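You operate a simulated robot arm through the tools that you are given. There is no shell and no other tool.

You are at the controls of a simulated robot arm. One attempt, no reset.

Task
Put things in order on the top of the steel table. At the end: the green holder stands where the yellow port cap stood; the red port cap is on the brown carton (marked "TAPE"); the yellow port cap stands where the red port cap stood; the black bolt from the top of the steel table stands where the green holder stood; the gold brass fitting from the top of the steel table is in the blue tote; whatever was shut is shut again. Leave all else as you found it, and nothing knocked over.

The check looks at the end state, three seconds after you hand in, the way a careful person would. Anything else that was tipped, shoved, dropped, spilled or broken makes it a failure. A push-on lid holds only when it is set on centred and level and pressed home; a screw cap is set on level and turned clockwise until tight.

Robot
A 6-joint arm with a two-finger parallel gripper, fixed in place. Base frame: the origin is at the foot of the arm, x ahead of it, y to its left, z up; the work surface is at about z = 0. Units: mm, degrees, N and s.
With the tool pointing down near the work surface it reaches from about 140 to 580 mm from the base axis. Its first joint turns from -66.0 to 66.0 degrees. Payload 2.1 kg.
The TCP is the grasp point between the finger pads, 30 mm short of the fingertips. In the tool frame z runs along the fingers and y along their closing line. Largest opening 94 mm; finger width 28, thickness 10; the body of the gripper, 50 by 96 mm, starts 55 mm behind the TCP.
Orientation is that of the tool frame in the base frame, as a unit quaternion [w, x, y, z]. With the fingers straight down and closing along the base's y, the tool's x points along the base's -x, its y along +y and its z along -z.

Tools
- The arm moves only by the tool nudge_tool. Its argument "increments" is a list of rows, each an object (a shift or turn left out is 0, a gripper value left out holds the last) with "translation": the shift along the tool's x, y, z in m, a list of three; "angular": the turn, a rotation vector about the tool's x, y, z in degrees, a list of three; "claw": the finger opening in m, from 0 to 0.094. In form: [{"translation": [dx, dy, dz], "angular": [rx, ry, rz], "claw": claw}, ...]. A call has 1 to 20 rows; each row shifts and turns the commanded pose from where the row before left it, along the tool's axes as they then stand. A row lasts 0.2 s, in which the tool goes at most 50 mm and 8.6 degrees; a call with a longer step from one row to the next is refused whole, and so is a gripper value outside its range. A pose out of reach is approached as far as the arm can. The call stops where the force on the tool passes 40 N (or 10 N more than at its start, if that is more) or the arm is blocked; 0.2 s more then pass. Each finger travels about 72 mm/s and halts on what it meets, pressing with about 31 N; the grip force reading is that of the motor and also rises with nothing between the fingers. The clock runs only during rows and for 0.2 s after the last one: add rows that do not move to give the fingers time. It gives the time, the measured TCP pose, the force on the tool (base axes), the opening and the grip force at its end, in the units of the frame above (readings bear some noise), with the torque about the TCP (base axes, N m) and any sound that the robot's microphone picked up.
- Cameras (640 x 400 px; columns grow to the right, rows downward): "scene" is fixed at [42.9, -363.8, 478.1]; the picture's right is [0.87, -0.49, 0.00], its down [-0.29, -0.52, -0.80] and it looks along [0.40, 0.70, -0.60] (base axes); focal length 222 px, centre (320, 200). "wrist" rides on the gripper at [76, 14, -103] in the tool frame; the picture's right is [-0.18, 0.98, 0.00], its down [-0.75, -0.14, -0.64] and it looks along [-0.63, -0.12, 0.77] (tool axes); focal length 243 px, centre (320, 200). There is no depth. A picture from a camera that has moved, and an enlarged one, comes with that camera's place and axes in the base frame and with its lens.
- get_image(camera): a new picture of that camera. No time passes.
- inspect(camera, box): a new picture of the part [left, top, right, bottom] of that camera's present view, enlarged. No time passes.
- sign_off(): hands the job in; it is judged then, once.

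Places have to be worked out from the pictures, the camera data and where the tool is seen. Open the gripper and draw the arm clear of the work before you hand the job in, unless the task says otherwise.

The tools are called after "Request:" by a JSON object that holds its "op" and its "data". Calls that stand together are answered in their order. nudge_tool: Moves the arm, as the interface text tells. Its arguments: {"type":"object","properties":{"increments":{"type":"array","items":{"type":"object","properties":{"translation":{"type":"array","items":{"type":"number"}},"angular":{"type":"array","items":{"type":"number"}},"claw":{"type":"number"}}}}},"required":["increments"]} The other tools are called the same way: get_image (camera) takes a picture; inspect (camera, box) takes an enlarged picture of a part of a camera's view; sign_off () hands the job in.

At the start:

```text
time_s: 0.0
ee_pos: [299.1, -49.2, 349.7]
tcp_rot: [0.0, 0.0, 1.0, -0.001]
ft_force: [-0.3, -0.7, -0.1]
ft_torque: [-0.01, -0.01, -0.02]
width: 94.2
finger_force: 0.1
```

scene: 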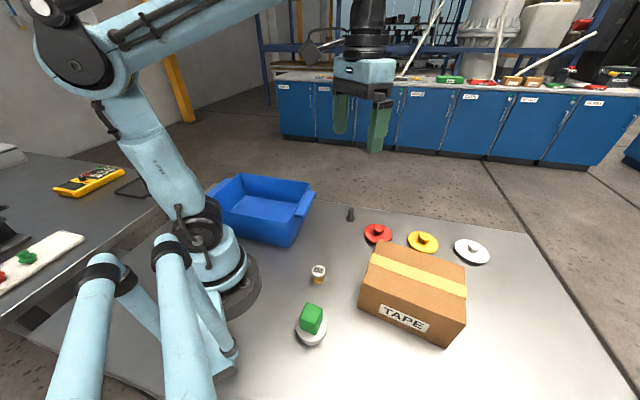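
wrist: 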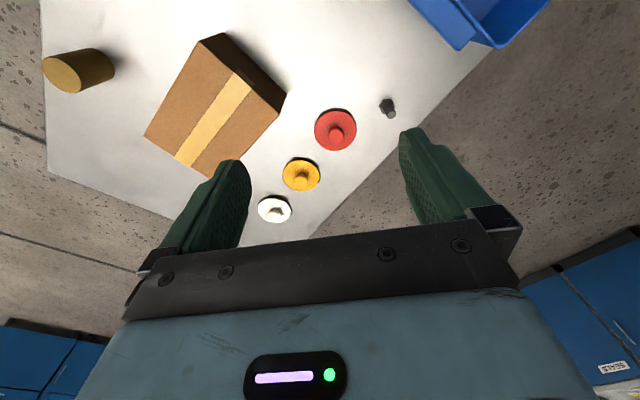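

I start with enlarged views of the table from both cameras to identify the objects before moving anything.

Request:
{"op": "inspect", "data": {"camera": "scene", "box": [280, 190, 520, 350]}}

Request:
{"op": "inspect", "data": {"camera": "wrist", "box": [240, 60, 440, 240]}}

Request:
{"op": "inspect", "data": {"camera": "scene", "box": [190, 160, 370, 280]}}

Request:
{"op": "inspect", "data": {"camera": "wrist", "box": [30, 20, 300, 190]}}

```text
2.50 times, centred on (400, 270) of scene
camera zoom: at [42.9, -363.8, 478.1], right [0.87, -0.49, 0.0], down [-0.29, -0.52, -0.8], along [0.4, 0.7, -0.6], focal length 554 px, centre (120, 25)
```

zoom: 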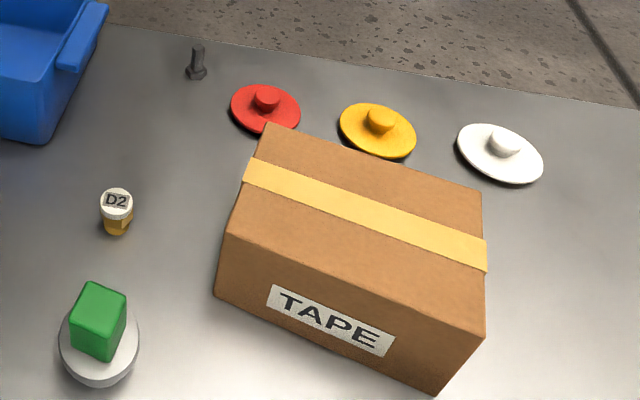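

```text
2.22 times, centred on (340, 150) of wrist
camera zoom: at [224.6, -34.6, 452.8], right [0.18, 0.98, 0.0], down [0.75, -0.14, 0.64], along [0.63, -0.12, -0.77], focal length 539 px, centre (276, 311)
```

zoom: 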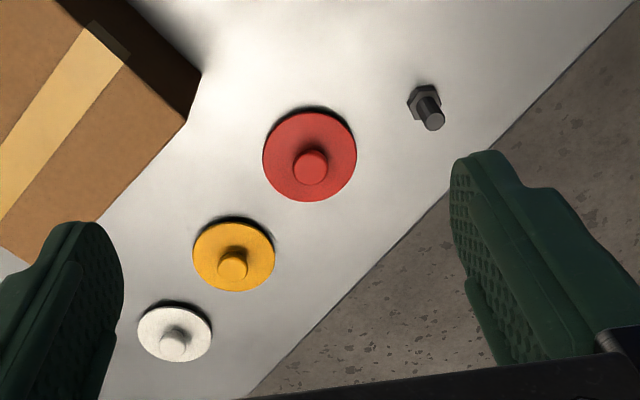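

```text
3.33 times, centred on (280, 220) of scene
camera zoom: at [42.9, -363.8, 478.1], right [0.87, -0.49, 0.0], down [-0.29, -0.52, -0.8], along [0.4, 0.7, -0.6], focal length 739 px, centre (453, 133)
```

zoom: 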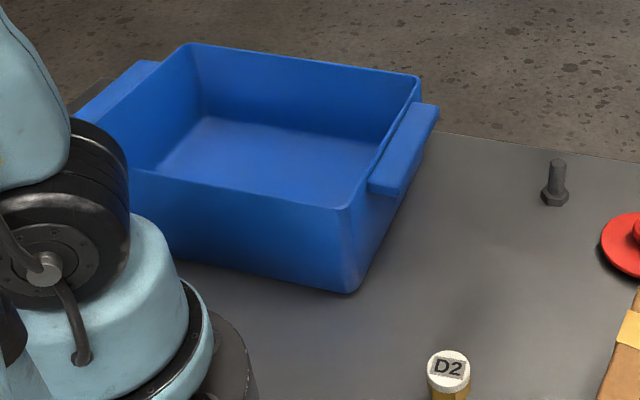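

```text
2.35 times, centred on (165, 105) of wrist
camera zoom: at [224.6, -34.6, 452.8], right [0.18, 0.98, 0.0], down [0.75, -0.14, 0.64], along [0.63, -0.12, -0.77], focal length 571 px, centre (685, 424)
```

zoom: 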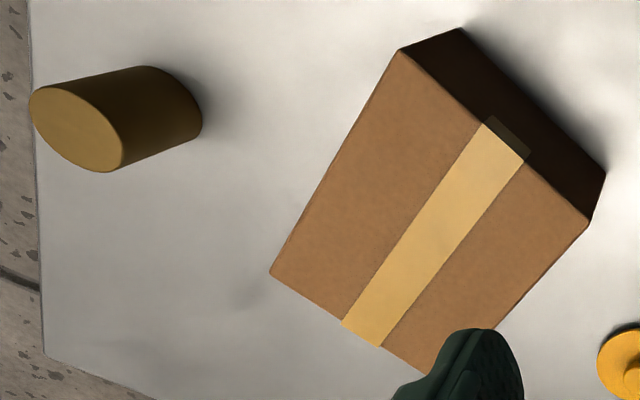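

I want sharper views of the green holder, the D2 item and the gold cylinder, to decide which one is the brass fitting.

Request:
{"op": "inspect", "data": {"camera": "scene", "box": [280, 250, 350, 360]}}

Request:
{"op": "inspect", "data": {"camera": "wrist", "box": [30, 30, 140, 110]}}

Request:
{"op": "inspect", "data": {"camera": "scene", "box": [330, 195, 500, 275]}}

Request:
{"op": "inspect", "data": {"camera": "scene", "box": [0, 140, 160, 300]}}

```text
3.64 times, centred on (315, 305) of scene
camera zoom: at [42.9, -363.8, 478.1], right [0.87, -0.49, 0.0], down [-0.29, -0.52, -0.8], along [0.4, 0.7, -0.6], focal length 806 px, centre (338, -182)
```

zoom: 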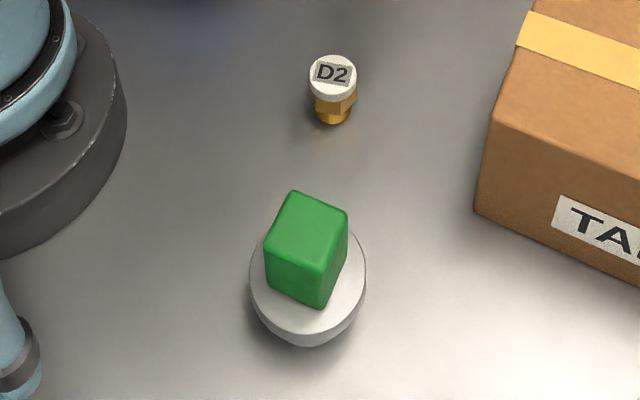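

```text
5.00 times, centred on (85, 70) of wrist
camera zoom: at [224.6, -34.6, 452.8], right [0.18, 0.98, 0.0], down [0.75, -0.14, 0.64], along [0.63, -0.12, -0.77], focal length 1213 px, centre (1495, 850)
```

zoom: 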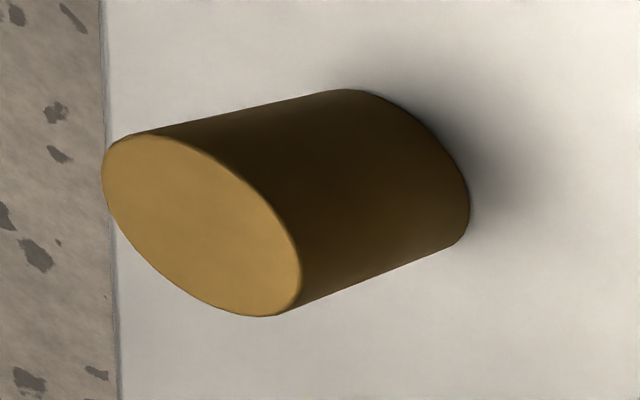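

```text
3.76 times, centred on (415, 235) of scene
camera zoom: at [42.9, -363.8, 478.1], right [0.87, -0.49, 0.0], down [-0.29, -0.52, -0.8], along [0.4, 0.7, -0.6], focal length 834 px, centre (-38, 68)
```

zoom: 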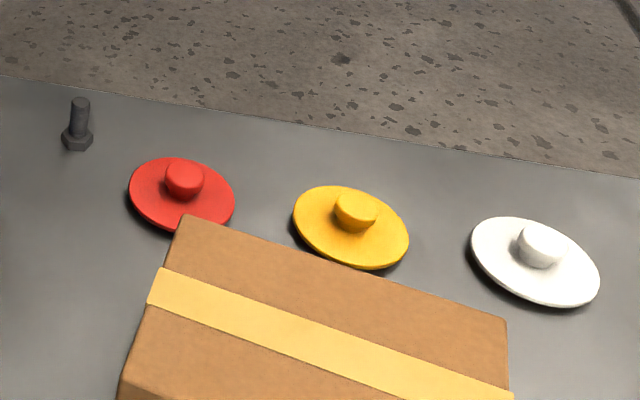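

```text
2.50 times, centred on (80, 220) of scene
camera zoom: at [42.9, -363.8, 478.1], right [0.87, -0.49, 0.0], down [-0.29, -0.52, -0.8], along [0.4, 0.7, -0.6], focal length 554 px, centre (920, 150)
```

zoom: 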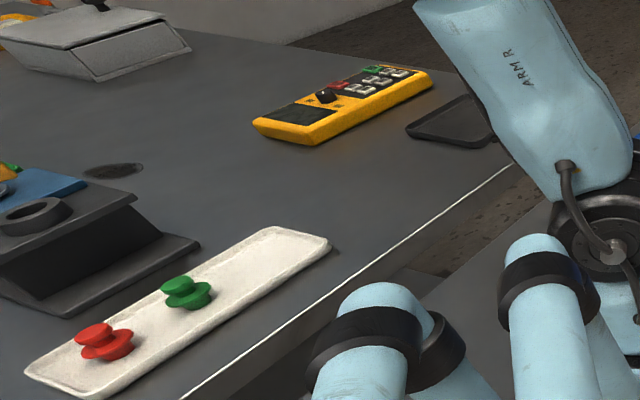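

My reading so far:
- D2 is the hex brass fitting, at about (192,-92).
- Red cap is at about (423,-43) and yellow at about (510,-132).
- Bolt is at about (385,47) and the green holder at about (126,-183).
- The carton top is at z≈95, centred near (338,-227).

I'll move above the red cap at a safe height and look from there.

Request:
{"op": "nudge_tool", "data": {"increments": [{"translation": [-0.025, 0.001, 0.036]}, {"translation": [-0.025, 0.001, 0.036]}, {"translation": [-0.025, 0.001, 0.036]}, {"translation": [-0.025, 0.001, 0.036]}, {"translation": [-0.024, 0.002, 0.036]}, {}]}}

Request:
{"op": "get_image", "data": {"camera": "wrist"}}

Request:
{"op": "get_image", "data": {"camera": "scene"}}

```text
time_s: 1.4
ee_pos: [425.8, -41.8, 165.0]
tcp_rot: [-0.001, 0.0, 1.0, -0.001]
ft_force: [0.3, 0.8, 0.8]
ft_torque: [-0.03, 0.03, -0.01]
width: 93.8
finger_force: 0.0
```

```text
taken
camera wrist: at [350.7, -28.4, 269.1], right [0.18, 0.98, 0.0], down [0.75, -0.14, 0.64], along [0.63, -0.12, -0.77], focal length 243 px, centre (320, 200)
```

wrist: 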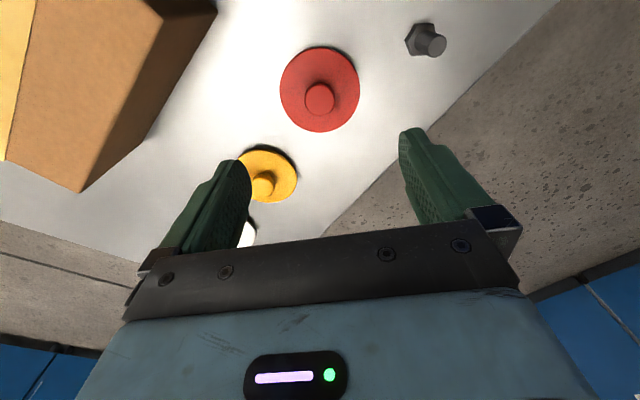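

```text
taken
```

scene: 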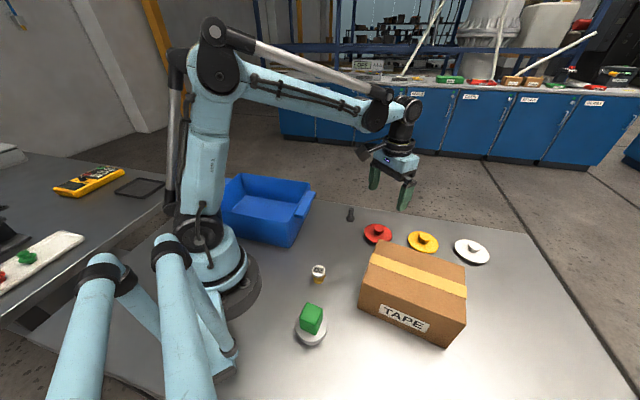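

From here the red cap centre comes out at about (423,-42.5), with its knob top near z≈28. I'll wait briefly to see whether the measured pose settles on the commanded one, and zoom in on the cap.

Request:
{"op": "nudge_tool", "data": {"increments": [{}, {}, {}]}}

Request:
{"op": "inspect", "data": {"camera": "wrist", "box": [230, 10, 450, 220]}}

Request:
{"op": "inspect", "data": {"camera": "scene", "box": [340, 150, 450, 260]}}

```text
time_s: 2.2
ee_pos: [425.1, -43.8, 165.5]
tcp_rot: [0.0, -0.001, 1.0, -0.002]
ft_force: [0.3, -0.2, 1.0]
ft_torque: [-0.01, 0.01, 0.01]
width: 94.3
finger_force: 0.0
```

```text
1.90 times, centred on (340, 115) of wrist
camera zoom: at [350.5, -28.5, 269.7], right [0.18, 0.98, 0.0], down [0.75, -0.14, 0.64], along [0.63, -0.12, -0.77], focal length 462 px, centre (282, 362)
```

zoom: 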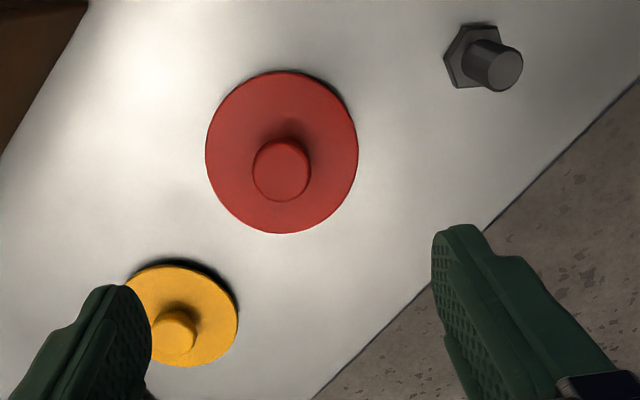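

```text
3.64 times, centred on (395, 205) of scene
camera zoom: at [42.9, -363.8, 478.1], right [0.87, -0.49, 0.0], down [-0.29, -0.52, -0.8], along [0.4, 0.7, -0.6], focal length 806 px, centre (47, 182)
```

zoom: 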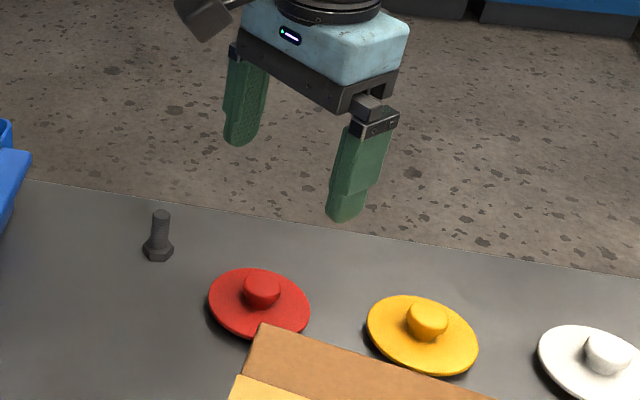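

The measured pose sits about 3 mm beyond the commanded one, so I'll correct from measurements as I go. The knob is about 2.4 mm nearer the base than the TCP, so I'll shift by that and lower to z≈70 (tips ≈40, above the knob), narrowing the opening on the way.

Request:
{"op": "nudge_tool", "data": {"increments": [{"translation": [0.0024, 0, 0.02], "claw": 0.07}, {"translation": [0, 0, 0.025]}, {"translation": [0, 0, 0.025]}, {"translation": [0, 0, 0.024]}, {}, {}]}}

Request:
{"op": "get_image", "data": {"camera": "wrist"}}

Request:
{"op": "inspect", "data": {"camera": "scene", "box": [340, 180, 440, 260]}}

```text
time_s: 3.6
ee_pos: [420.2, -42.2, 74.0]
tcp_rot: [0.0, 0.0, 1.0, -0.001]
ft_force: [0.1, 0.1, -0.5]
ft_torque: [-0.01, 0.01, -0.01]
width: 69.8
finger_force: 0.0
```

```text
taken
camera wrist: at [344.9, -28.6, 178.6], right [0.18, 0.98, 0.0], down [0.75, -0.14, 0.64], along [0.63, -0.12, -0.77], focal length 243 px, centre (320, 200)
```

wrist: 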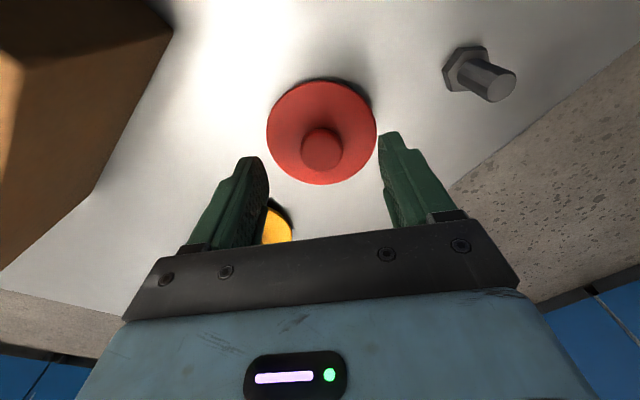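

```text
5.00 times, centred on (390, 220) of scene
camera zoom: at [42.9, -363.8, 478.1], right [0.87, -0.49, 0.0], down [-0.29, -0.52, -0.8], along [0.4, 0.7, -0.6], focal length 1108 px, centre (-30, 100)
```

zoom: 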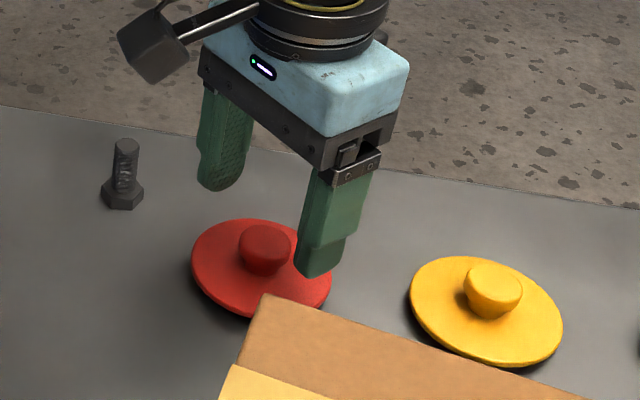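

The TCP reads (420.5,-42.3,74). I'll zoom in on the knob to refine the alignment before the final descent.

Request:
{"op": "inspect", "data": {"camera": "wrist", "box": [250, 60, 410, 200]}}

```text
2.86 times, centred on (330, 130) of wrist
camera zoom: at [344.9, -28.6, 178.6], right [0.18, 0.98, 0.0], down [0.75, -0.14, 0.64], along [0.63, -0.12, -0.77], focal length 693 px, centre (291, 400)
```

zoom: 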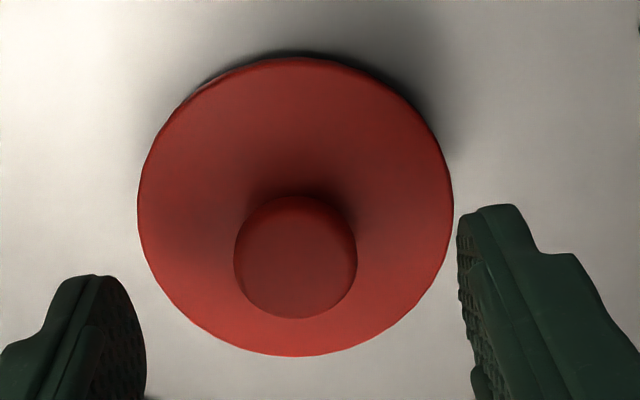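

Combining the views, the cap centre is (423,-42.2), the disc top is about z≈5 and the knob is about 29 mm wide with its top at z≈27. I'll shift +2.5 mm in x, lower to TCP z≈42 (tips ≈12), and close on the knob.

Request:
{"op": "nudge_tool", "data": {"increments": [{"translation": [-0.0025, 0, 0.011], "claw": 0.05}, {"translation": [0, 0, 0.011]}, {"translation": [0, 0, 0.01]}, {}, {}]}}

Request:
{"op": "inspect", "data": {"camera": "wrist", "box": [220, 60, 420, 240]}}

Request:
{"op": "inspect", "data": {"camera": "scene", "box": [340, 180, 440, 260]}}

```text
time_s: 4.8
ee_pos: [422.7, -42.4, 43.1]
tcp_rot: [0.0, 0.0, 1.0, -0.001]
ft_force: [0.6, 0.1, -0.3]
ft_torque: [-0.04, -0.01, 0.02]
width: 49.7
finger_force: 0.1
```

```text
2.22 times, centred on (320, 150) of wrist
camera zoom: at [347.6, -28.7, 146.4], right [0.18, 0.98, 0.0], down [0.75, -0.14, 0.64], along [0.63, -0.12, -0.77], focal length 539 px, centre (320, 311)
```

zoom: 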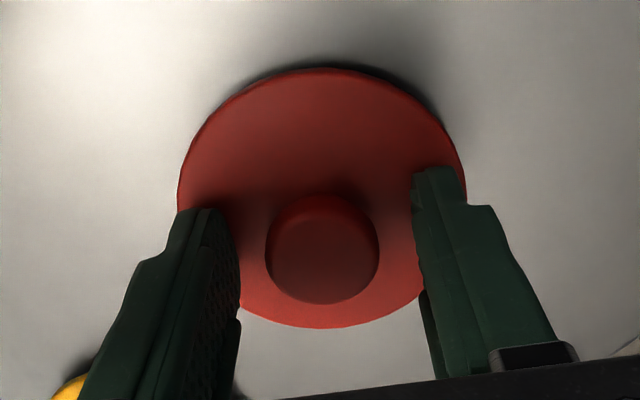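

```text
5.00 times, centred on (390, 220) of scene
camera zoom: at [42.9, -363.8, 478.1], right [0.87, -0.49, 0.0], down [-0.29, -0.52, -0.8], along [0.4, 0.7, -0.6], focal length 1108 px, centre (-30, 100)
```

zoom: 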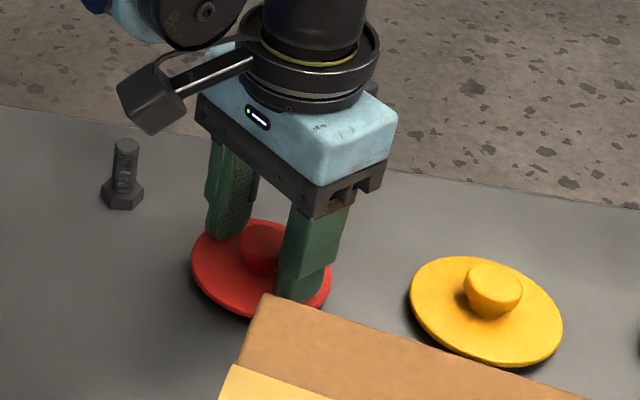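

The knob is centred between the fingers. Red's spot is therefore (423,-42). Closing now.

Request:
{"op": "nudge_tool", "data": {"increments": [{"claw": 0.02}, {}, {}, {}]}}

Request:
{"op": "inspect", "data": {"camera": "wrist", "box": [220, 60, 420, 240]}}

```text
time_s: 5.8
ee_pos: [422.5, -42.3, 42.6]
tcp_rot: [0.0, -0.001, 1.0, -0.001]
ft_force: [0.2, -0.2, 0.1]
ft_torque: [0.01, 0.01, -0.02]
width: 27.7
finger_force: 31.1
```

```text
2.22 times, centred on (320, 150) of wrist
camera zoom: at [347.6, -28.7, 146.5], right [0.18, 0.98, 0.0], down [0.75, -0.14, 0.64], along [0.63, -0.12, -0.77], focal length 539 px, centre (320, 311)
```

zoom: 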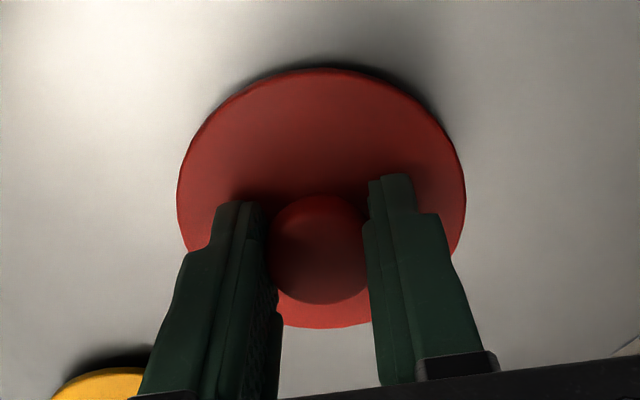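

The knob is gripped at 27.7 mm and the disc has not shifted. I'll lift straight up to clear the carton height.

Request:
{"op": "nudge_tool", "data": {"increments": [{"translation": [0, 0, -0.01]}, {"translation": [0, 0, -0.03]}, {"translation": [0, 0, -0.04]}, {"translation": [0, 0, -0.045]}, {"translation": [0, 0, -0.045]}, {}, {}]}}

Request:
{"op": "get_image", "data": {"camera": "scene"}}

Request:
{"op": "get_image", "data": {"camera": "wrist"}}

```text
time_s: 7.4
ee_pos: [423.3, -42.8, 213.8]
tcp_rot: [0.0, 0.001, 1.0, 0.0]
ft_force: [0.0, -0.7, 0.0]
ft_torque: [0.0, 0.02, -0.02]
width: 20.1
finger_force: 0.1
```

```text
taken
```

scene: 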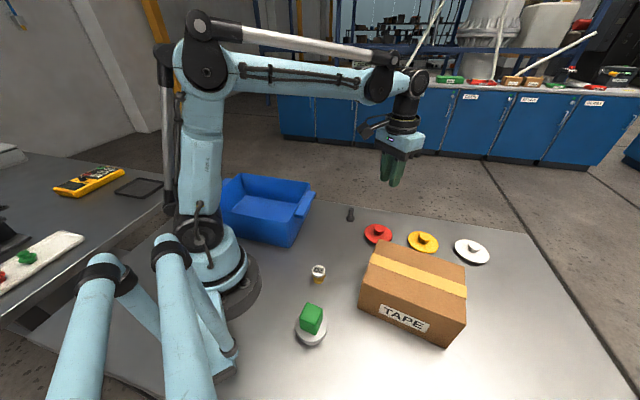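

```text
taken
camera wrist: at [348.6, -28.4, 318.5], right [0.18, 0.98, 0.0], down [0.75, -0.14, 0.64], along [0.63, -0.12, -0.77], focal length 243 px, centre (320, 200)
```

wrist: 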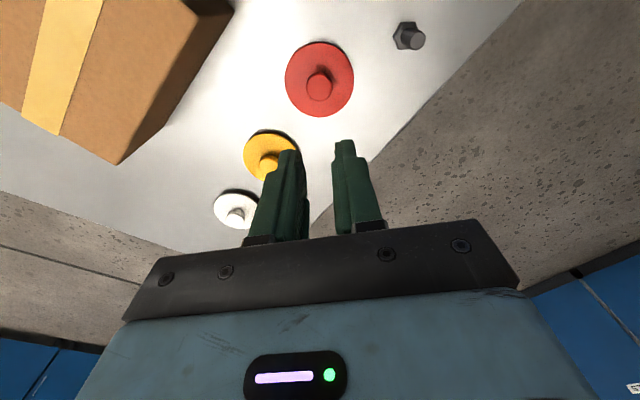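

The fingers slipped off: width is back to 20 mm and the red cap is still on the table. I'll look closely at the knob shapes to understand why, and check that the cap stayed put.

Request:
{"op": "inspect", "data": {"camera": "scene", "box": [355, 210, 405, 250]}}

Request:
{"op": "inspect", "data": {"camera": "scene", "box": [400, 220, 450, 260]}}

Request:
{"op": "inspect", "data": {"camera": "wrist", "box": [200, 20, 440, 240]}}

```text
10.00 times, centred on (380, 230) of scene
camera zoom: at [42.9, -363.8, 478.1], right [0.87, -0.49, 0.0], down [-0.29, -0.52, -0.8], along [0.4, 0.7, -0.6], focal length 2216 px, centre (-280, -100)
```

zoom: 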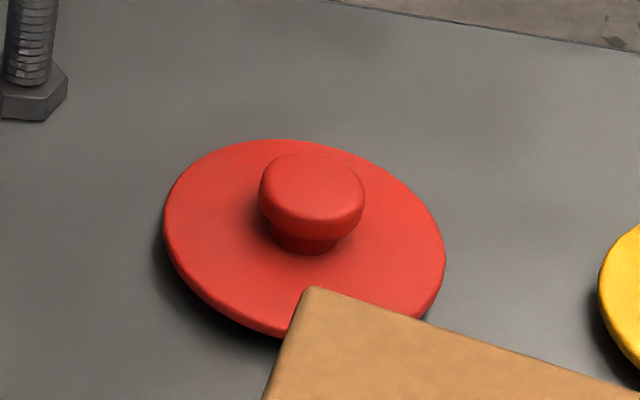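

```text
10.00 times, centred on (425, 240) of scene
camera zoom: at [42.9, -363.8, 478.1], right [0.87, -0.49, 0.0], down [-0.29, -0.52, -0.8], along [0.4, 0.7, -0.6], focal length 2216 px, centre (-730, -200)
```

zoom: 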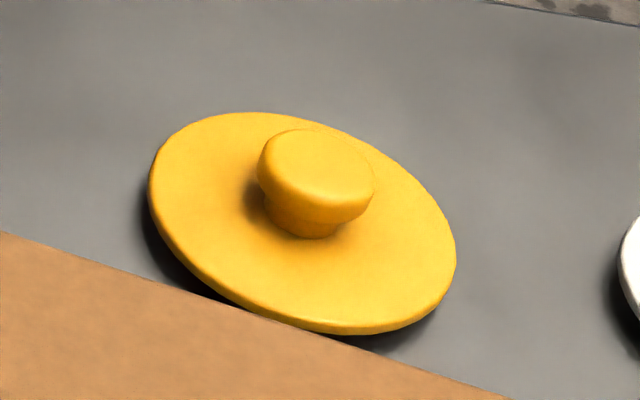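

```text
1.82 times, centred on (320, 130) of wrist
camera zoom: at [348.6, -28.4, 318.5], right [0.18, 0.98, 0.0], down [0.75, -0.14, 0.64], along [0.63, -0.12, -0.77], focal length 441 px, centre (320, 327)
```

zoom: 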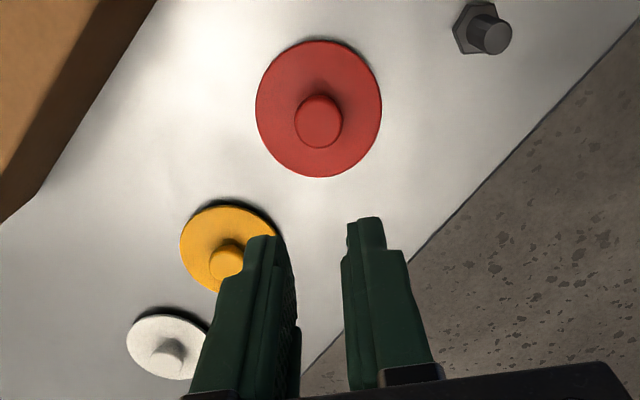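

The knob is a mushroom head on a narrower stem. I'll check the fingertip shape to see which part of the pad actually contacts.

Request:
{"op": "inspect", "data": {"camera": "scene", "box": [365, 130, 435, 195]}}

Request:
{"op": "inspect", "data": {"camera": "wrist", "box": [230, 120, 400, 250]}}

```text
6.15 times, centred on (400, 162) of scene
camera zoom: at [42.9, -363.8, 478.1], right [0.87, -0.49, 0.0], down [-0.29, -0.52, -0.8], along [0.4, 0.7, -0.6], focal length 1364 px, centre (-172, 431)
```

zoom: 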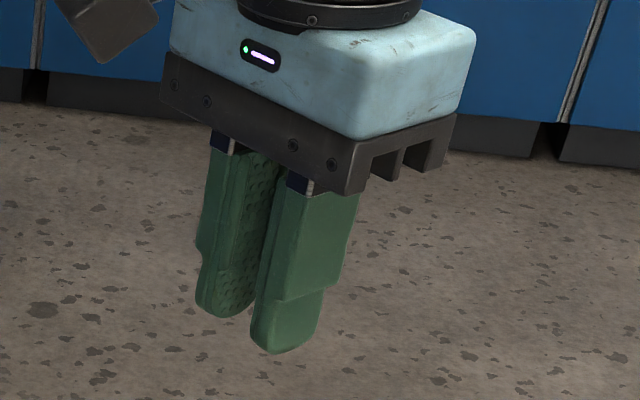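

```text
3.08 times, centred on (315, 185) of wrist
camera zoom: at [348.6, -28.4, 318.5], right [0.18, 0.98, 0.0], down [0.75, -0.14, 0.64], along [0.63, -0.12, -0.77], focal length 746 px, centre (335, 246)
```

zoom: 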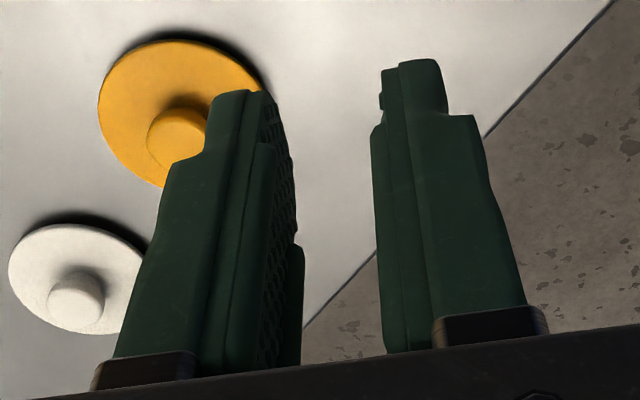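

The last part of each fingertip looks slightly set back, so a shallow bite on the rounded head slipped. I'll return over the cap and go down until the tips nearly touch the disc, watching the force, so the flatter pad area meets the head.

Request:
{"op": "nudge_tool", "data": {"increments": [{"translation": [0, 0, 0.04], "claw": 0.05}, {"translation": [0, 0, 0.045]}, {"translation": [0, 0, 0.045]}, {"translation": [0, 0, 0.025]}, {"translation": [0, 0, 0.014]}, {}, {}]}}

Request:
{"op": "inspect", "data": {"camera": "wrist", "box": [220, 60, 420, 240]}}

```text
time_s: 9.0
ee_pos: [424.5, -41.9, 44.1]
tcp_rot: [0.0, 0.0, 1.0, 0.0]
ft_force: [-0.5, 0.4, 0.1]
ft_torque: [0.01, 0.0, -0.01]
width: 49.8
finger_force: 0.1
```

```text
2.22 times, centred on (320, 150) of wrist
camera zoom: at [350.3, -28.1, 148.4], right [0.18, 0.98, 0.0], down [0.75, -0.14, 0.64], along [0.63, -0.12, -0.77], focal length 539 px, centre (320, 311)
```

zoom: 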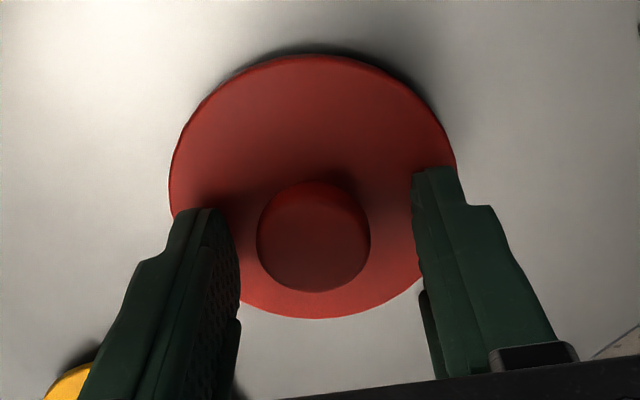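

The cap only shifted about 1 mm. I'll correct by about -1 mm in both axes and lower gently in 1 mm steps, watching the force for contact with the disc.

Request:
{"op": "nudge_tool", "data": {"increments": [{"translation": [0.001, -0.0013, 0.001]}, {"translation": [0, 0, 0.001]}, {"translation": [0, 0, 0.001]}, {"translation": [0, 0, 0.001]}, {}]}}

```text
time_s: 10.1
ee_pos: [423.4, -44.4, 42.0]
tcp_rot: [0.0, 0.0, 1.0, 0.0]
ft_force: [0.0, -0.5, 19.0]
ft_torque: [-0.01, 0.04, 0.02]
width: 49.9
finger_force: 0.1
stopped in row 5: the force on the tool passed its limit at 42 N (the readings are from after the stop); the commanded pose is now the measured one
```

Contact with the disc at TCP z≈42 means its top is near z≈12. I'll back off about 1 mm, close fully on the head, and this time lift very slowly while monitoring the width.

Request:
{"op": "nudge_tool", "data": {"increments": [{"translation": [0, 0, -0.001]}, {"claw": 0.0}, {}, {}, {}]}}

Request:
{"op": "inspect", "data": {"camera": "wrist", "box": [220, 60, 420, 240]}}

```text
time_s: 11.3
ee_pos: [423.5, -43.5, 40.9]
tcp_rot: [0.0, 0.001, 1.0, -0.001]
ft_force: [-0.5, 0.0, 0.5]
ft_torque: [0.0, -0.01, 0.02]
width: 27.8
finger_force: 31.0
```

```text
2.22 times, centred on (320, 150) of wrist
camera zoom: at [348.6, -29.8, 146.0], right [0.18, 0.98, 0.0], down [0.75, -0.14, 0.64], along [0.63, -0.12, -0.77], focal length 539 px, centre (320, 311)
```

zoom: 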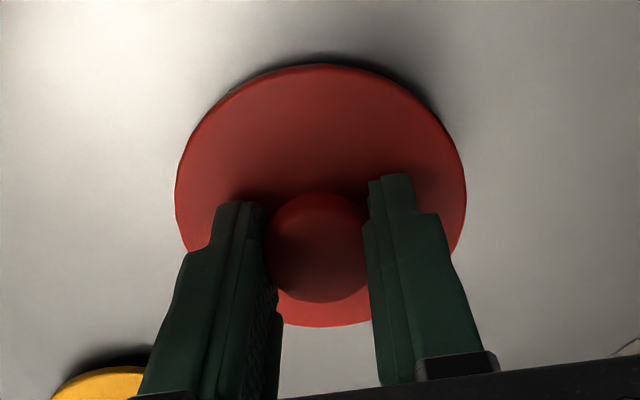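

Gripped again at 27.8 mm. Now a slow 8 mm test lift in 1 mm steps.

Request:
{"op": "nudge_tool", "data": {"increments": [{"translation": [0, 0, -0.001]}, {"translation": [0, 0, -0.001]}, {"translation": [0, 0, -0.001]}, {"translation": [0, 0, -0.001]}, {"translation": [0, 0, -0.001]}, {"translation": [0, 0, -0.001]}, {"translation": [0, 0, -0.001]}, {"translation": [0, 0, -0.001]}, {}]}}

Request:
{"op": "inspect", "data": {"camera": "wrist", "box": [220, 60, 420, 240]}}

Request:
{"op": "inspect", "data": {"camera": "scene", "box": [345, 200, 415, 250]}}

```text
time_s: 13.3
ee_pos: [423.5, -43.6, 51.1]
tcp_rot: [0.0, 0.0, 1.0, 0.0]
ft_force: [0.0, 0.1, 0.3]
ft_torque: [0.01, 0.02, -0.04]
width: 27.9
finger_force: 31.4
```

```text
2.22 times, centred on (320, 150) of wrist
camera zoom: at [348.6, -29.6, 154.3], right [0.18, 0.98, 0.0], down [0.75, -0.14, 0.64], along [0.63, -0.12, -0.77], focal length 539 px, centre (320, 311)
```

zoom: 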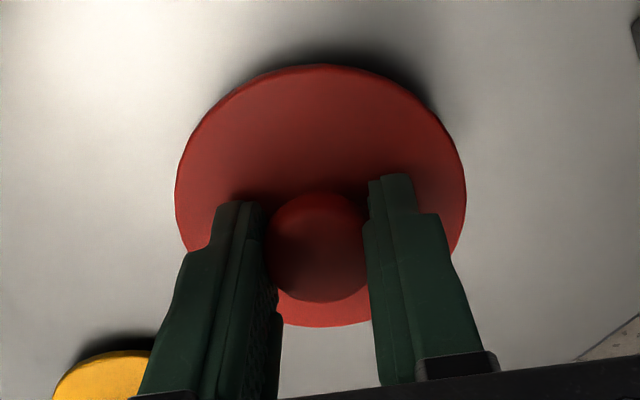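

```text
8.00 times, centred on (380, 225) of scene
camera zoom: at [42.9, -363.8, 478.1], right [0.87, -0.49, 0.0], down [-0.29, -0.52, -0.8], along [0.4, 0.7, -0.6], focal length 1773 px, centre (-160, 0)
```

zoom: 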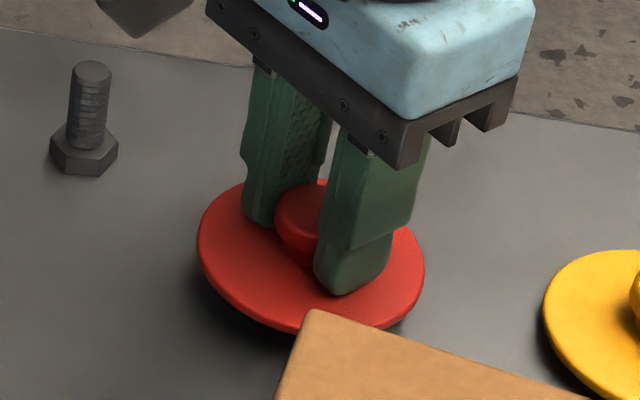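

It holds this time: the width is steady at 27.9 mm and the cap is off the table. I'll keep lifting gently, ramping speed only modestly.

Request:
{"op": "nudge_tool", "data": {"increments": [{"translation": [0, 0, -0.002]}, {"translation": [0, 0, -0.003]}, {"translation": [0, 0, -0.004]}, {"translation": [0, 0, -0.005]}, {"translation": [0, 0, -0.006]}, {"translation": [0, 0, -0.007]}, {"translation": [0, 0, -0.008]}, {"translation": [0, 0, -0.008]}, {"translation": [0, 0, -0.008]}, {"translation": [0, 0, -0.008]}, {"translation": [0, 0, -0.008]}, {"translation": [0, 0, -0.008]}, {"translation": [0, 0, -0.008]}, {"translation": [0, 0, -0.008]}, {"translation": [0, 0, -0.008]}, {"translation": [0, 0, -0.007]}, {"translation": [0, 0, -0.005]}, {"translation": [0, 0, -0.003]}, {"translation": [0, 0, -0.001]}, {}]}}

Request:
{"op": "get_image", "data": {"camera": "wrist"}}

```text
time_s: 17.5
ee_pos: [422.6, -43.9, 166.6]
tcp_rot: [0.0, 0.001, 1.0, 0.0]
ft_force: [-0.9, 0.1, -0.4]
ft_torque: [0.0, -0.01, -0.05]
width: 27.9
finger_force: 31.3
```

```text
taken
camera wrist: at [348.4, -29.7, 269.8], right [0.18, 0.98, 0.0], down [0.75, -0.14, 0.64], along [0.63, -0.12, -0.77], focal length 243 px, centre (320, 200)
```

wrist: 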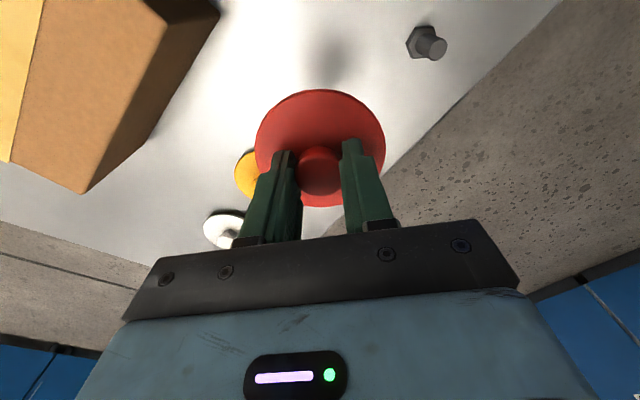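

Holding steady at 27.9 mm with the cap bottom about 30 mm above the carton height. I'll carry it gently to above the carton centre (338,-227), raising another 15 mm.

Request:
{"op": "nudge_tool", "data": {"increments": [{"translation": [0.0015, -0.0033, -0.003]}, {"translation": [0.003, -0.0066, -0.003]}, {"translation": [0.0051, -0.0109, -0.003]}, {"translation": [0.0051, -0.0109, -0.003]}, {"translation": [0.0051, -0.0109, -0.003]}, {"translation": [0.0051, -0.0109, 0]}, {"translation": [0.0051, -0.0109, 0]}, {"translation": [0.0051, -0.0109, 0]}, {"translation": [0.0051, -0.0109, 0]}, {"translation": [0.0051, -0.0109, 0]}, {"translation": [0.0051, -0.0109, 0]}, {"translation": [0.0051, -0.0109, 0]}, {"translation": [0.0051, -0.0109, 0]}, {"translation": [0.0051, -0.0109, 0]}, {"translation": [0.0051, -0.0109, 0]}, {"translation": [0.0051, -0.0109, 0]}, {"translation": [0.0051, -0.0109, 0]}, {"translation": [0.003, -0.0066, 0]}, {"translation": [0.0015, -0.0033, 0]}, {}]}}

Request:
{"op": "get_image", "data": {"camera": "wrist"}}

Request:
{"op": "get_image", "data": {"camera": "scene"}}

```text
time_s: 21.7
ee_pos: [338.9, -226.9, 181.2]
tcp_rot: [0.0, 0.0, 1.0, 0.0]
ft_force: [-0.7, -0.6, 0.0]
ft_torque: [0.0, -0.01, 0.01]
width: 27.7
finger_force: 31.3
```

```text
taken
camera wrist: at [263.4, -212.9, 283.9], right [0.18, 0.98, 0.0], down [0.75, -0.14, 0.64], along [0.63, -0.12, -0.77], focal length 243 px, centre (320, 200)
```

wrist: 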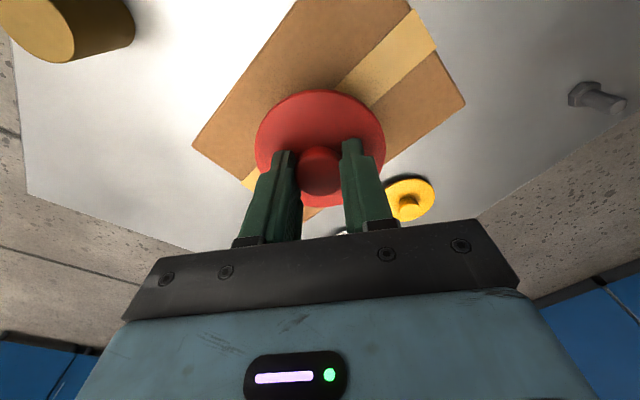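

```text
taken
```

scene: 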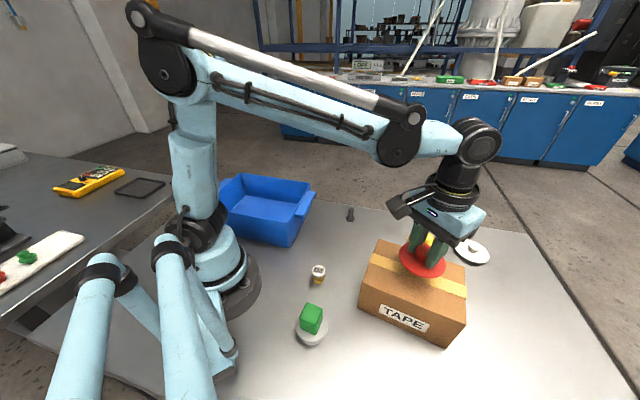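

The cap is centred over the carton and still gripped. I'll lower to about 6 mm above the estimated top contact.

Request:
{"op": "nudge_tool", "data": {"increments": [{"translation": [0, 0, 0.003]}, {"translation": [0, 0, 0.006]}, {"translation": [0, 0, 0.007]}, {"translation": [0, 0, 0.007]}, {"translation": [0, 0, 0.006]}, {"translation": [0, 0, 0.004]}, {"translation": [0, 0, 0.003]}, {}]}}

Request:
{"op": "inspect", "data": {"camera": "scene", "box": [350, 200, 480, 350]}}

Request:
{"op": "get_image", "data": {"camera": "wrist"}}

```text
time_s: 23.5
ee_pos: [336.8, -226.3, 144.7]
tcp_rot: [0.0, 0.0, 1.0, 0.0]
ft_force: [-0.1, 0.1, -1.5]
ft_torque: [-0.03, 0.01, 0.02]
width: 27.8
finger_force: 31.3
```

```text
2.67 times, centred on (415, 275) of scene
camera zoom: at [42.9, -363.8, 478.1], right [0.87, -0.49, 0.0], down [-0.29, -0.52, -0.8], along [0.4, 0.7, -0.6], focal length 591 px, centre (67, 0)
```

zoom: 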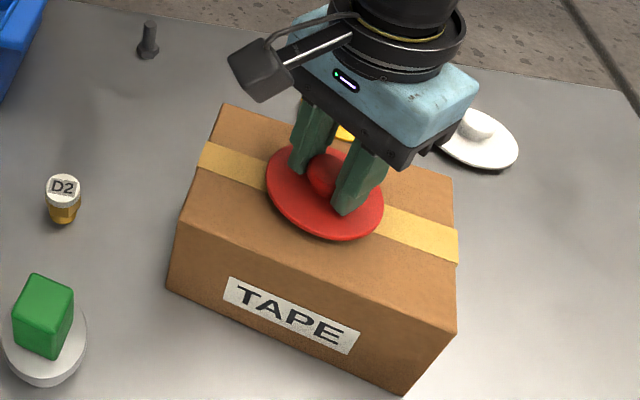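

```text
taken
camera wrist: at [262.5, -212.6, 248.0], right [0.18, 0.98, 0.0], down [0.75, -0.14, 0.64], along [0.63, -0.12, -0.77], focal length 243 px, centre (320, 200)
```

wrist: 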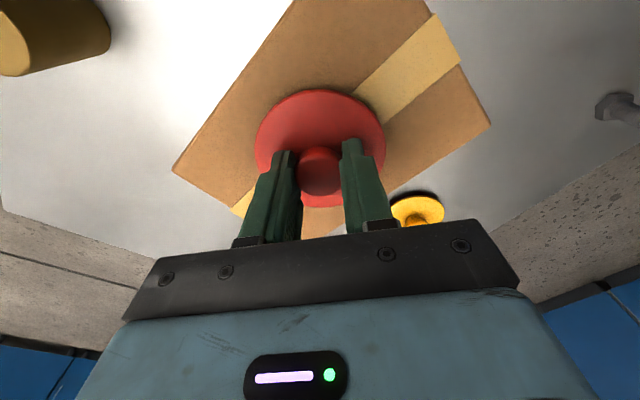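

Still a few mm of gap. I'll step down 1 mm at a time and watch for the contact force.

Request:
{"op": "nudge_tool", "data": {"increments": [{"translation": [0, 0, 0.001]}, {"translation": [0, 0, 0.001]}, {"translation": [0, 0, 0.001]}, {"translation": [0, 0, 0.001]}, {}]}}

Request:
{"op": "inspect", "data": {"camera": "scene", "box": [395, 225, 450, 265]}}

```text
time_s: 24.7
ee_pos: [338.1, -226.0, 141.1]
tcp_rot: [0.0, -0.001, 1.0, 0.002]
ft_force: [-0.8, 0.6, 10.7]
ft_torque: [0.04, -0.01, 0.01]
width: 28.0
finger_force: 30.8
stopped in row 5: the force on the tool passed its limit at 42 N (the readings are from after the stop); the commanded pose is now the measured one
```

```text
10.00 times, centred on (422, 245) of scene
camera zoom: at [42.8, -363.7, 478.1], right [0.87, -0.49, 0.0], down [-0.29, -0.52, -0.8], along [0.4, 0.7, -0.6], focal length 2216 px, centre (-705, -250)
```

zoom: 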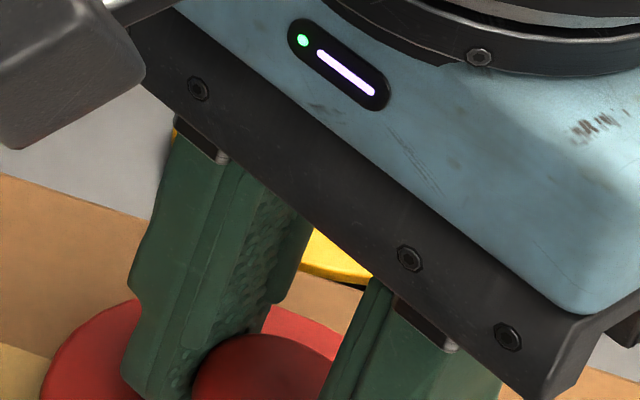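

The cap is seated on the carton, with contact at TCP z≈141 and about 10 N of residual force. I'll ease up a hair, open, and rise clear.

Request:
{"op": "nudge_tool", "data": {"increments": [{"translation": [0, 0, -0.0004]}, {"claw": 0.035}, {"claw": 0.045}, {"claw": 0.06}, {}, {"translation": [0, 0, -0.005]}, {"translation": [0, 0, -0.02]}, {"translation": [0, 0, -0.03]}, {"translation": [0, 0, -0.03]}, {}]}}

Request:
{"op": "get_image", "data": {"camera": "wrist"}}

Request:
{"op": "inspect", "data": {"camera": "scene", "box": [340, 195, 500, 355]}}

```text
time_s: 26.9
ee_pos: [337.8, -226.4, 228.7]
tcp_rot: [0.0, -0.001, 1.0, 0.001]
ft_force: [-0.2, -0.5, -0.3]
ft_torque: [-0.01, 0.02, -0.01]
width: 59.9
finger_force: 0.0
```

```text
taken
camera wrist: at [262.8, -213.5, 332.2], right [0.18, 0.98, 0.0], down [0.75, -0.14, 0.64], along [0.63, -0.12, -0.77], focal length 243 px, centre (320, 200)
```

wrist: 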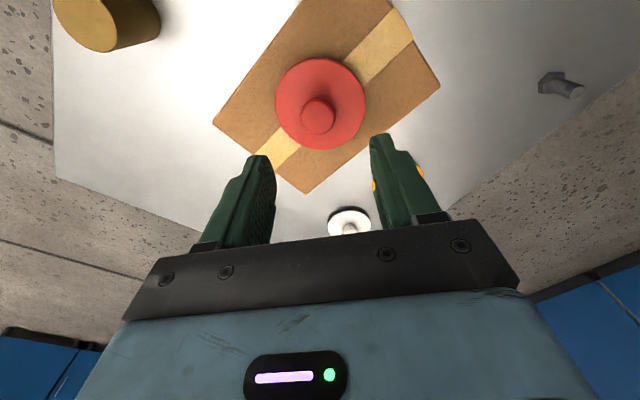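

```text
2.50 times, centred on (420, 275) of scene
camera zoom: at [42.9, -363.8, 478.1], right [0.87, -0.49, 0.0], down [-0.29, -0.52, -0.8], along [0.4, 0.7, -0.6], focal length 554 px, centre (70, 12)
```

zoom: 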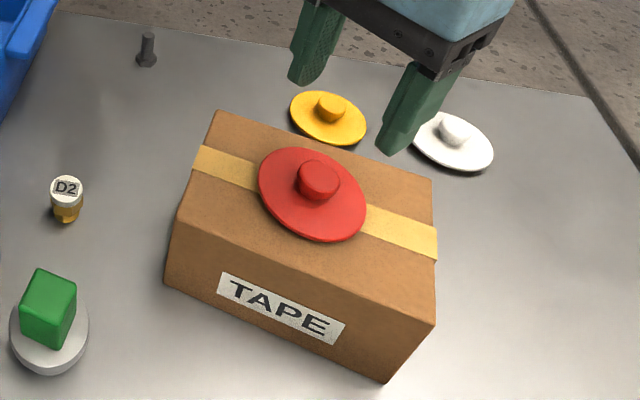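

The red cap sits flat and central on the carton. Next is the yellow cap near (511,-132), so I'll move above it at z≈170.

Request:
{"op": "nudge_tool", "data": {"increments": [{"translation": [-0.0287, 0.0157, 0.005]}, {"translation": [-0.0287, 0.0157, 0.005]}, {"translation": [-0.0287, 0.0157, 0.005]}, {"translation": [-0.0287, 0.0157, 0.015]}, {"translation": [-0.0287, 0.0157, 0.015]}, {"translation": [-0.0287, 0.0157, 0.015]}, {}, {}]}}

Request:
{"op": "get_image", "data": {"camera": "wrist"}}

Request:
{"op": "inspect", "data": {"camera": "wrist", "box": [230, 30, 410, 190]}}

```text
time_s: 28.7
ee_pos: [509.9, -131.6, 165.8]
tcp_rot: [0.0, -0.001, 1.0, 0.001]
ft_force: [0.0, 0.6, 0.2]
ft_torque: [0.0, 0.01, 0.01]
width: 59.9
finger_force: 0.2
```

```text
taken
camera wrist: at [434.3, -118.0, 271.0], right [0.18, 0.98, 0.0], down [0.75, -0.14, 0.64], along [0.63, -0.12, -0.77], focal length 243 px, centre (320, 200)
```

wrist: 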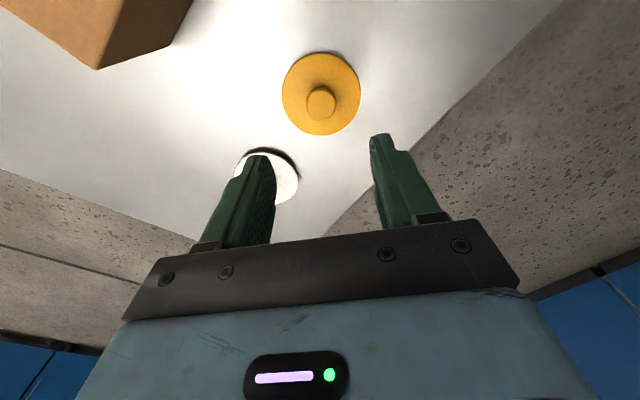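

```text
2.50 times, centred on (320, 110) of wrist
camera zoom: at [434.3, -118.0, 271.0], right [0.18, 0.98, 0.0], down [0.75, -0.14, 0.64], along [0.63, -0.12, -0.77], focal length 606 px, centre (320, 425)
```

zoom: 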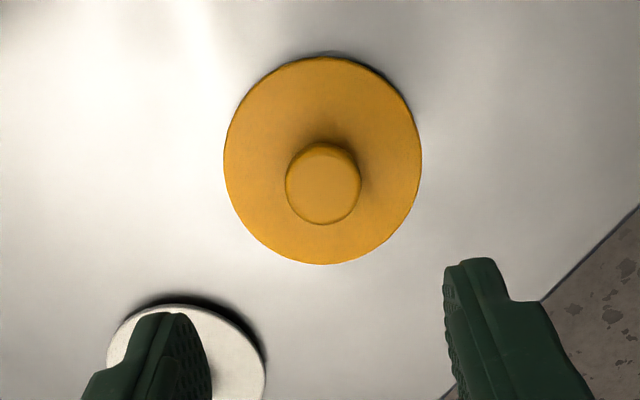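

The yellow knob is about 2 mm further out and 1 mm to the left of the TCP. I'll correct that and descend to about z≈48, with the tips beside the head.

Request:
{"op": "nudge_tool", "data": {"increments": [{"translation": [-0.002, 0.001, 0.025], "claw": 0.05}, {"translation": [0, 0, 0.03]}, {"translation": [0, 0, 0.03]}, {"translation": [0, 0, 0.025]}, {"translation": [0, 0, 0.008]}, {}, {}]}}

Request:
{"op": "inspect", "data": {"camera": "wrist", "box": [220, 60, 420, 240]}}

```text
time_s: 30.3
ee_pos: [512.3, -131.2, 48.2]
tcp_rot: [0.0, 0.0, 1.0, 0.002]
ft_force: [0.3, 0.2, 0.2]
ft_torque: [0.01, 0.0, -0.02]
width: 50.1
finger_force: 0.1
```

```text
2.22 times, centred on (320, 150) of wrist
camera zoom: at [436.6, -117.2, 152.3], right [0.18, 0.98, 0.0], down [0.75, -0.14, 0.64], along [0.63, -0.12, -0.77], focal length 539 px, centre (320, 311)
```

zoom: 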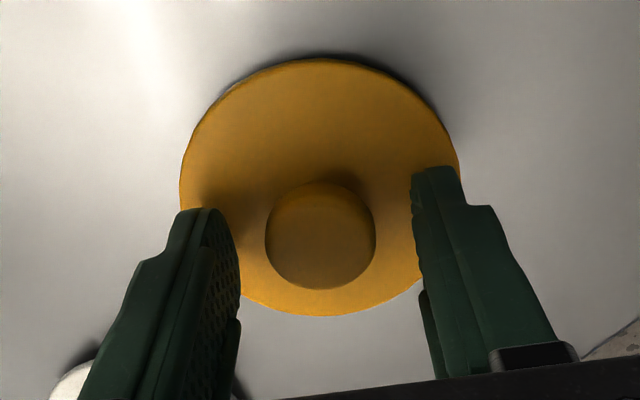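

The knob is centred between the pads, putting yellow's spot at (512.4,-131.6). I'll lower about 5.5 mm and close fully.

Request:
{"op": "nudge_tool", "data": {"increments": [{"translation": [0, 0, 0.0025]}, {"translation": [0, 0, 0.0025]}, {}, {"claw": 0.035}, {"claw": 0.0}, {}, {}, {}]}}

Request:
{"op": "inspect", "data": {"camera": "wrist", "box": [220, 60, 420, 240]}}

```text
time_s: 32.1
ee_pos: [511.7, -131.0, 43.9]
tcp_rot: [0.0, 0.0, 1.0, 0.0]
ft_force: [0.1, 0.7, 0.2]
ft_torque: [0.01, -0.01, 0.01]
width: 27.9
finger_force: 30.5
```

```text
2.22 times, centred on (320, 150) of wrist
camera zoom: at [436.7, -117.2, 147.5], right [0.18, 0.98, 0.0], down [0.75, -0.14, 0.64], along [0.63, -0.12, -0.77], focal length 539 px, centre (320, 311)
```

zoom: 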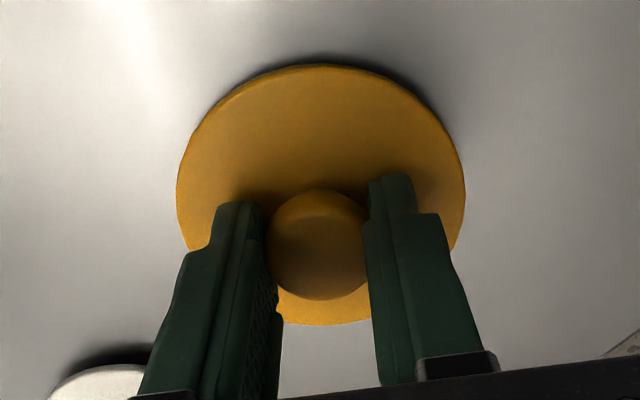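

Gripped at 27.9 mm. Slow lift with a gentle ramp.

Request:
{"op": "nudge_tool", "data": {"increments": [{"translation": [0, 0, -0.001]}, {"translation": [0, 0, -0.001]}, {"translation": [0, 0, -0.001]}, {"translation": [0, 0, -0.001]}, {"translation": [0, 0, -0.0015]}, {"translation": [0, 0, -0.002]}, {"translation": [0, 0, -0.003]}, {"translation": [0, 0, -0.004]}, {"translation": [0, 0, -0.005]}, {"translation": [0, 0, -0.006]}, {"translation": [0, 0, -0.007]}, {"translation": [0, 0, -0.007]}, {"translation": [0, 0, -0.006]}, {"translation": [0, 0, -0.005]}, {"translation": [0, 0, -0.003]}, {"translation": [0, 0, -0.0015]}, {}]}}

Request:
{"op": "get_image", "data": {"camera": "wrist"}}

```text
time_s: 35.7
ee_pos: [511.5, -130.7, 99.1]
tcp_rot: [0.0, 0.0, 1.0, 0.001]
ft_force: [-0.5, -0.5, -1.1]
ft_torque: [0.0, 0.02, -0.03]
width: 27.7
finger_force: 31.2
```

```text
taken
camera wrist: at [436.5, -117.4, 202.9], right [0.18, 0.98, 0.0], down [0.75, -0.14, 0.64], along [0.63, -0.12, -0.77], focal length 243 px, centre (320, 200)
```

wrist: 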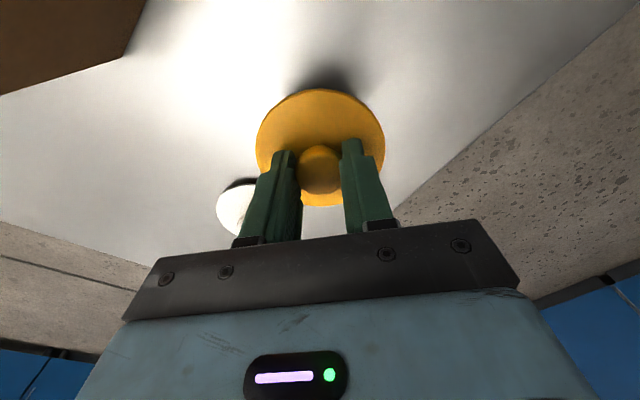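

The yellow cap is held and clear. I'll carry it gently by (-88,+89) mm to above red's former spot.

Request:
{"op": "nudge_tool", "data": {"increments": [{"translation": [0.0024, 0.0025, 0]}, {"translation": [0.0049, 0.005, 0]}, {"translation": [0.0082, 0.0083, 0]}, {"translation": [0.0082, 0.0083, 0]}, {"translation": [0.0082, 0.0083, 0]}, {"translation": [0.0082, 0.0083, 0]}, {"translation": [0.0082, 0.0083, 0]}, {"translation": [0.0082, 0.0083, 0]}, {"translation": [0.0082, 0.0083, 0]}, {"translation": [0.0082, 0.0083, 0]}, {"translation": [0.0082, 0.0083, 0]}, {"translation": [0.0049, 0.005, 0]}, {"translation": [0.0024, 0.0025, 0]}, {}, {}]}}

Request:
{"op": "get_image", "data": {"camera": "wrist"}}

```text
time_s: 38.9
ee_pos: [422.0, -40.9, 98.9]
tcp_rot: [-0.001, -0.001, 1.0, 0.001]
ft_force: [-0.5, 0.9, -0.5]
ft_torque: [-0.04, 0.02, 0.02]
width: 27.5
finger_force: 30.5
```

```text
taken
camera wrist: at [347.9, -27.8, 202.7], right [0.18, 0.98, 0.0], down [0.75, -0.14, 0.64], along [0.63, -0.12, -0.77], focal length 243 px, centre (320, 200)
```

wrist: 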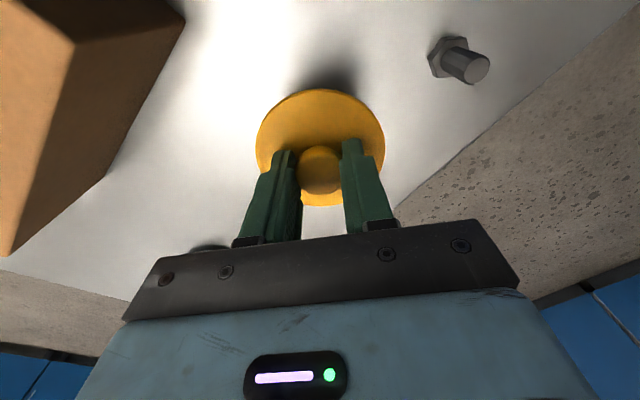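

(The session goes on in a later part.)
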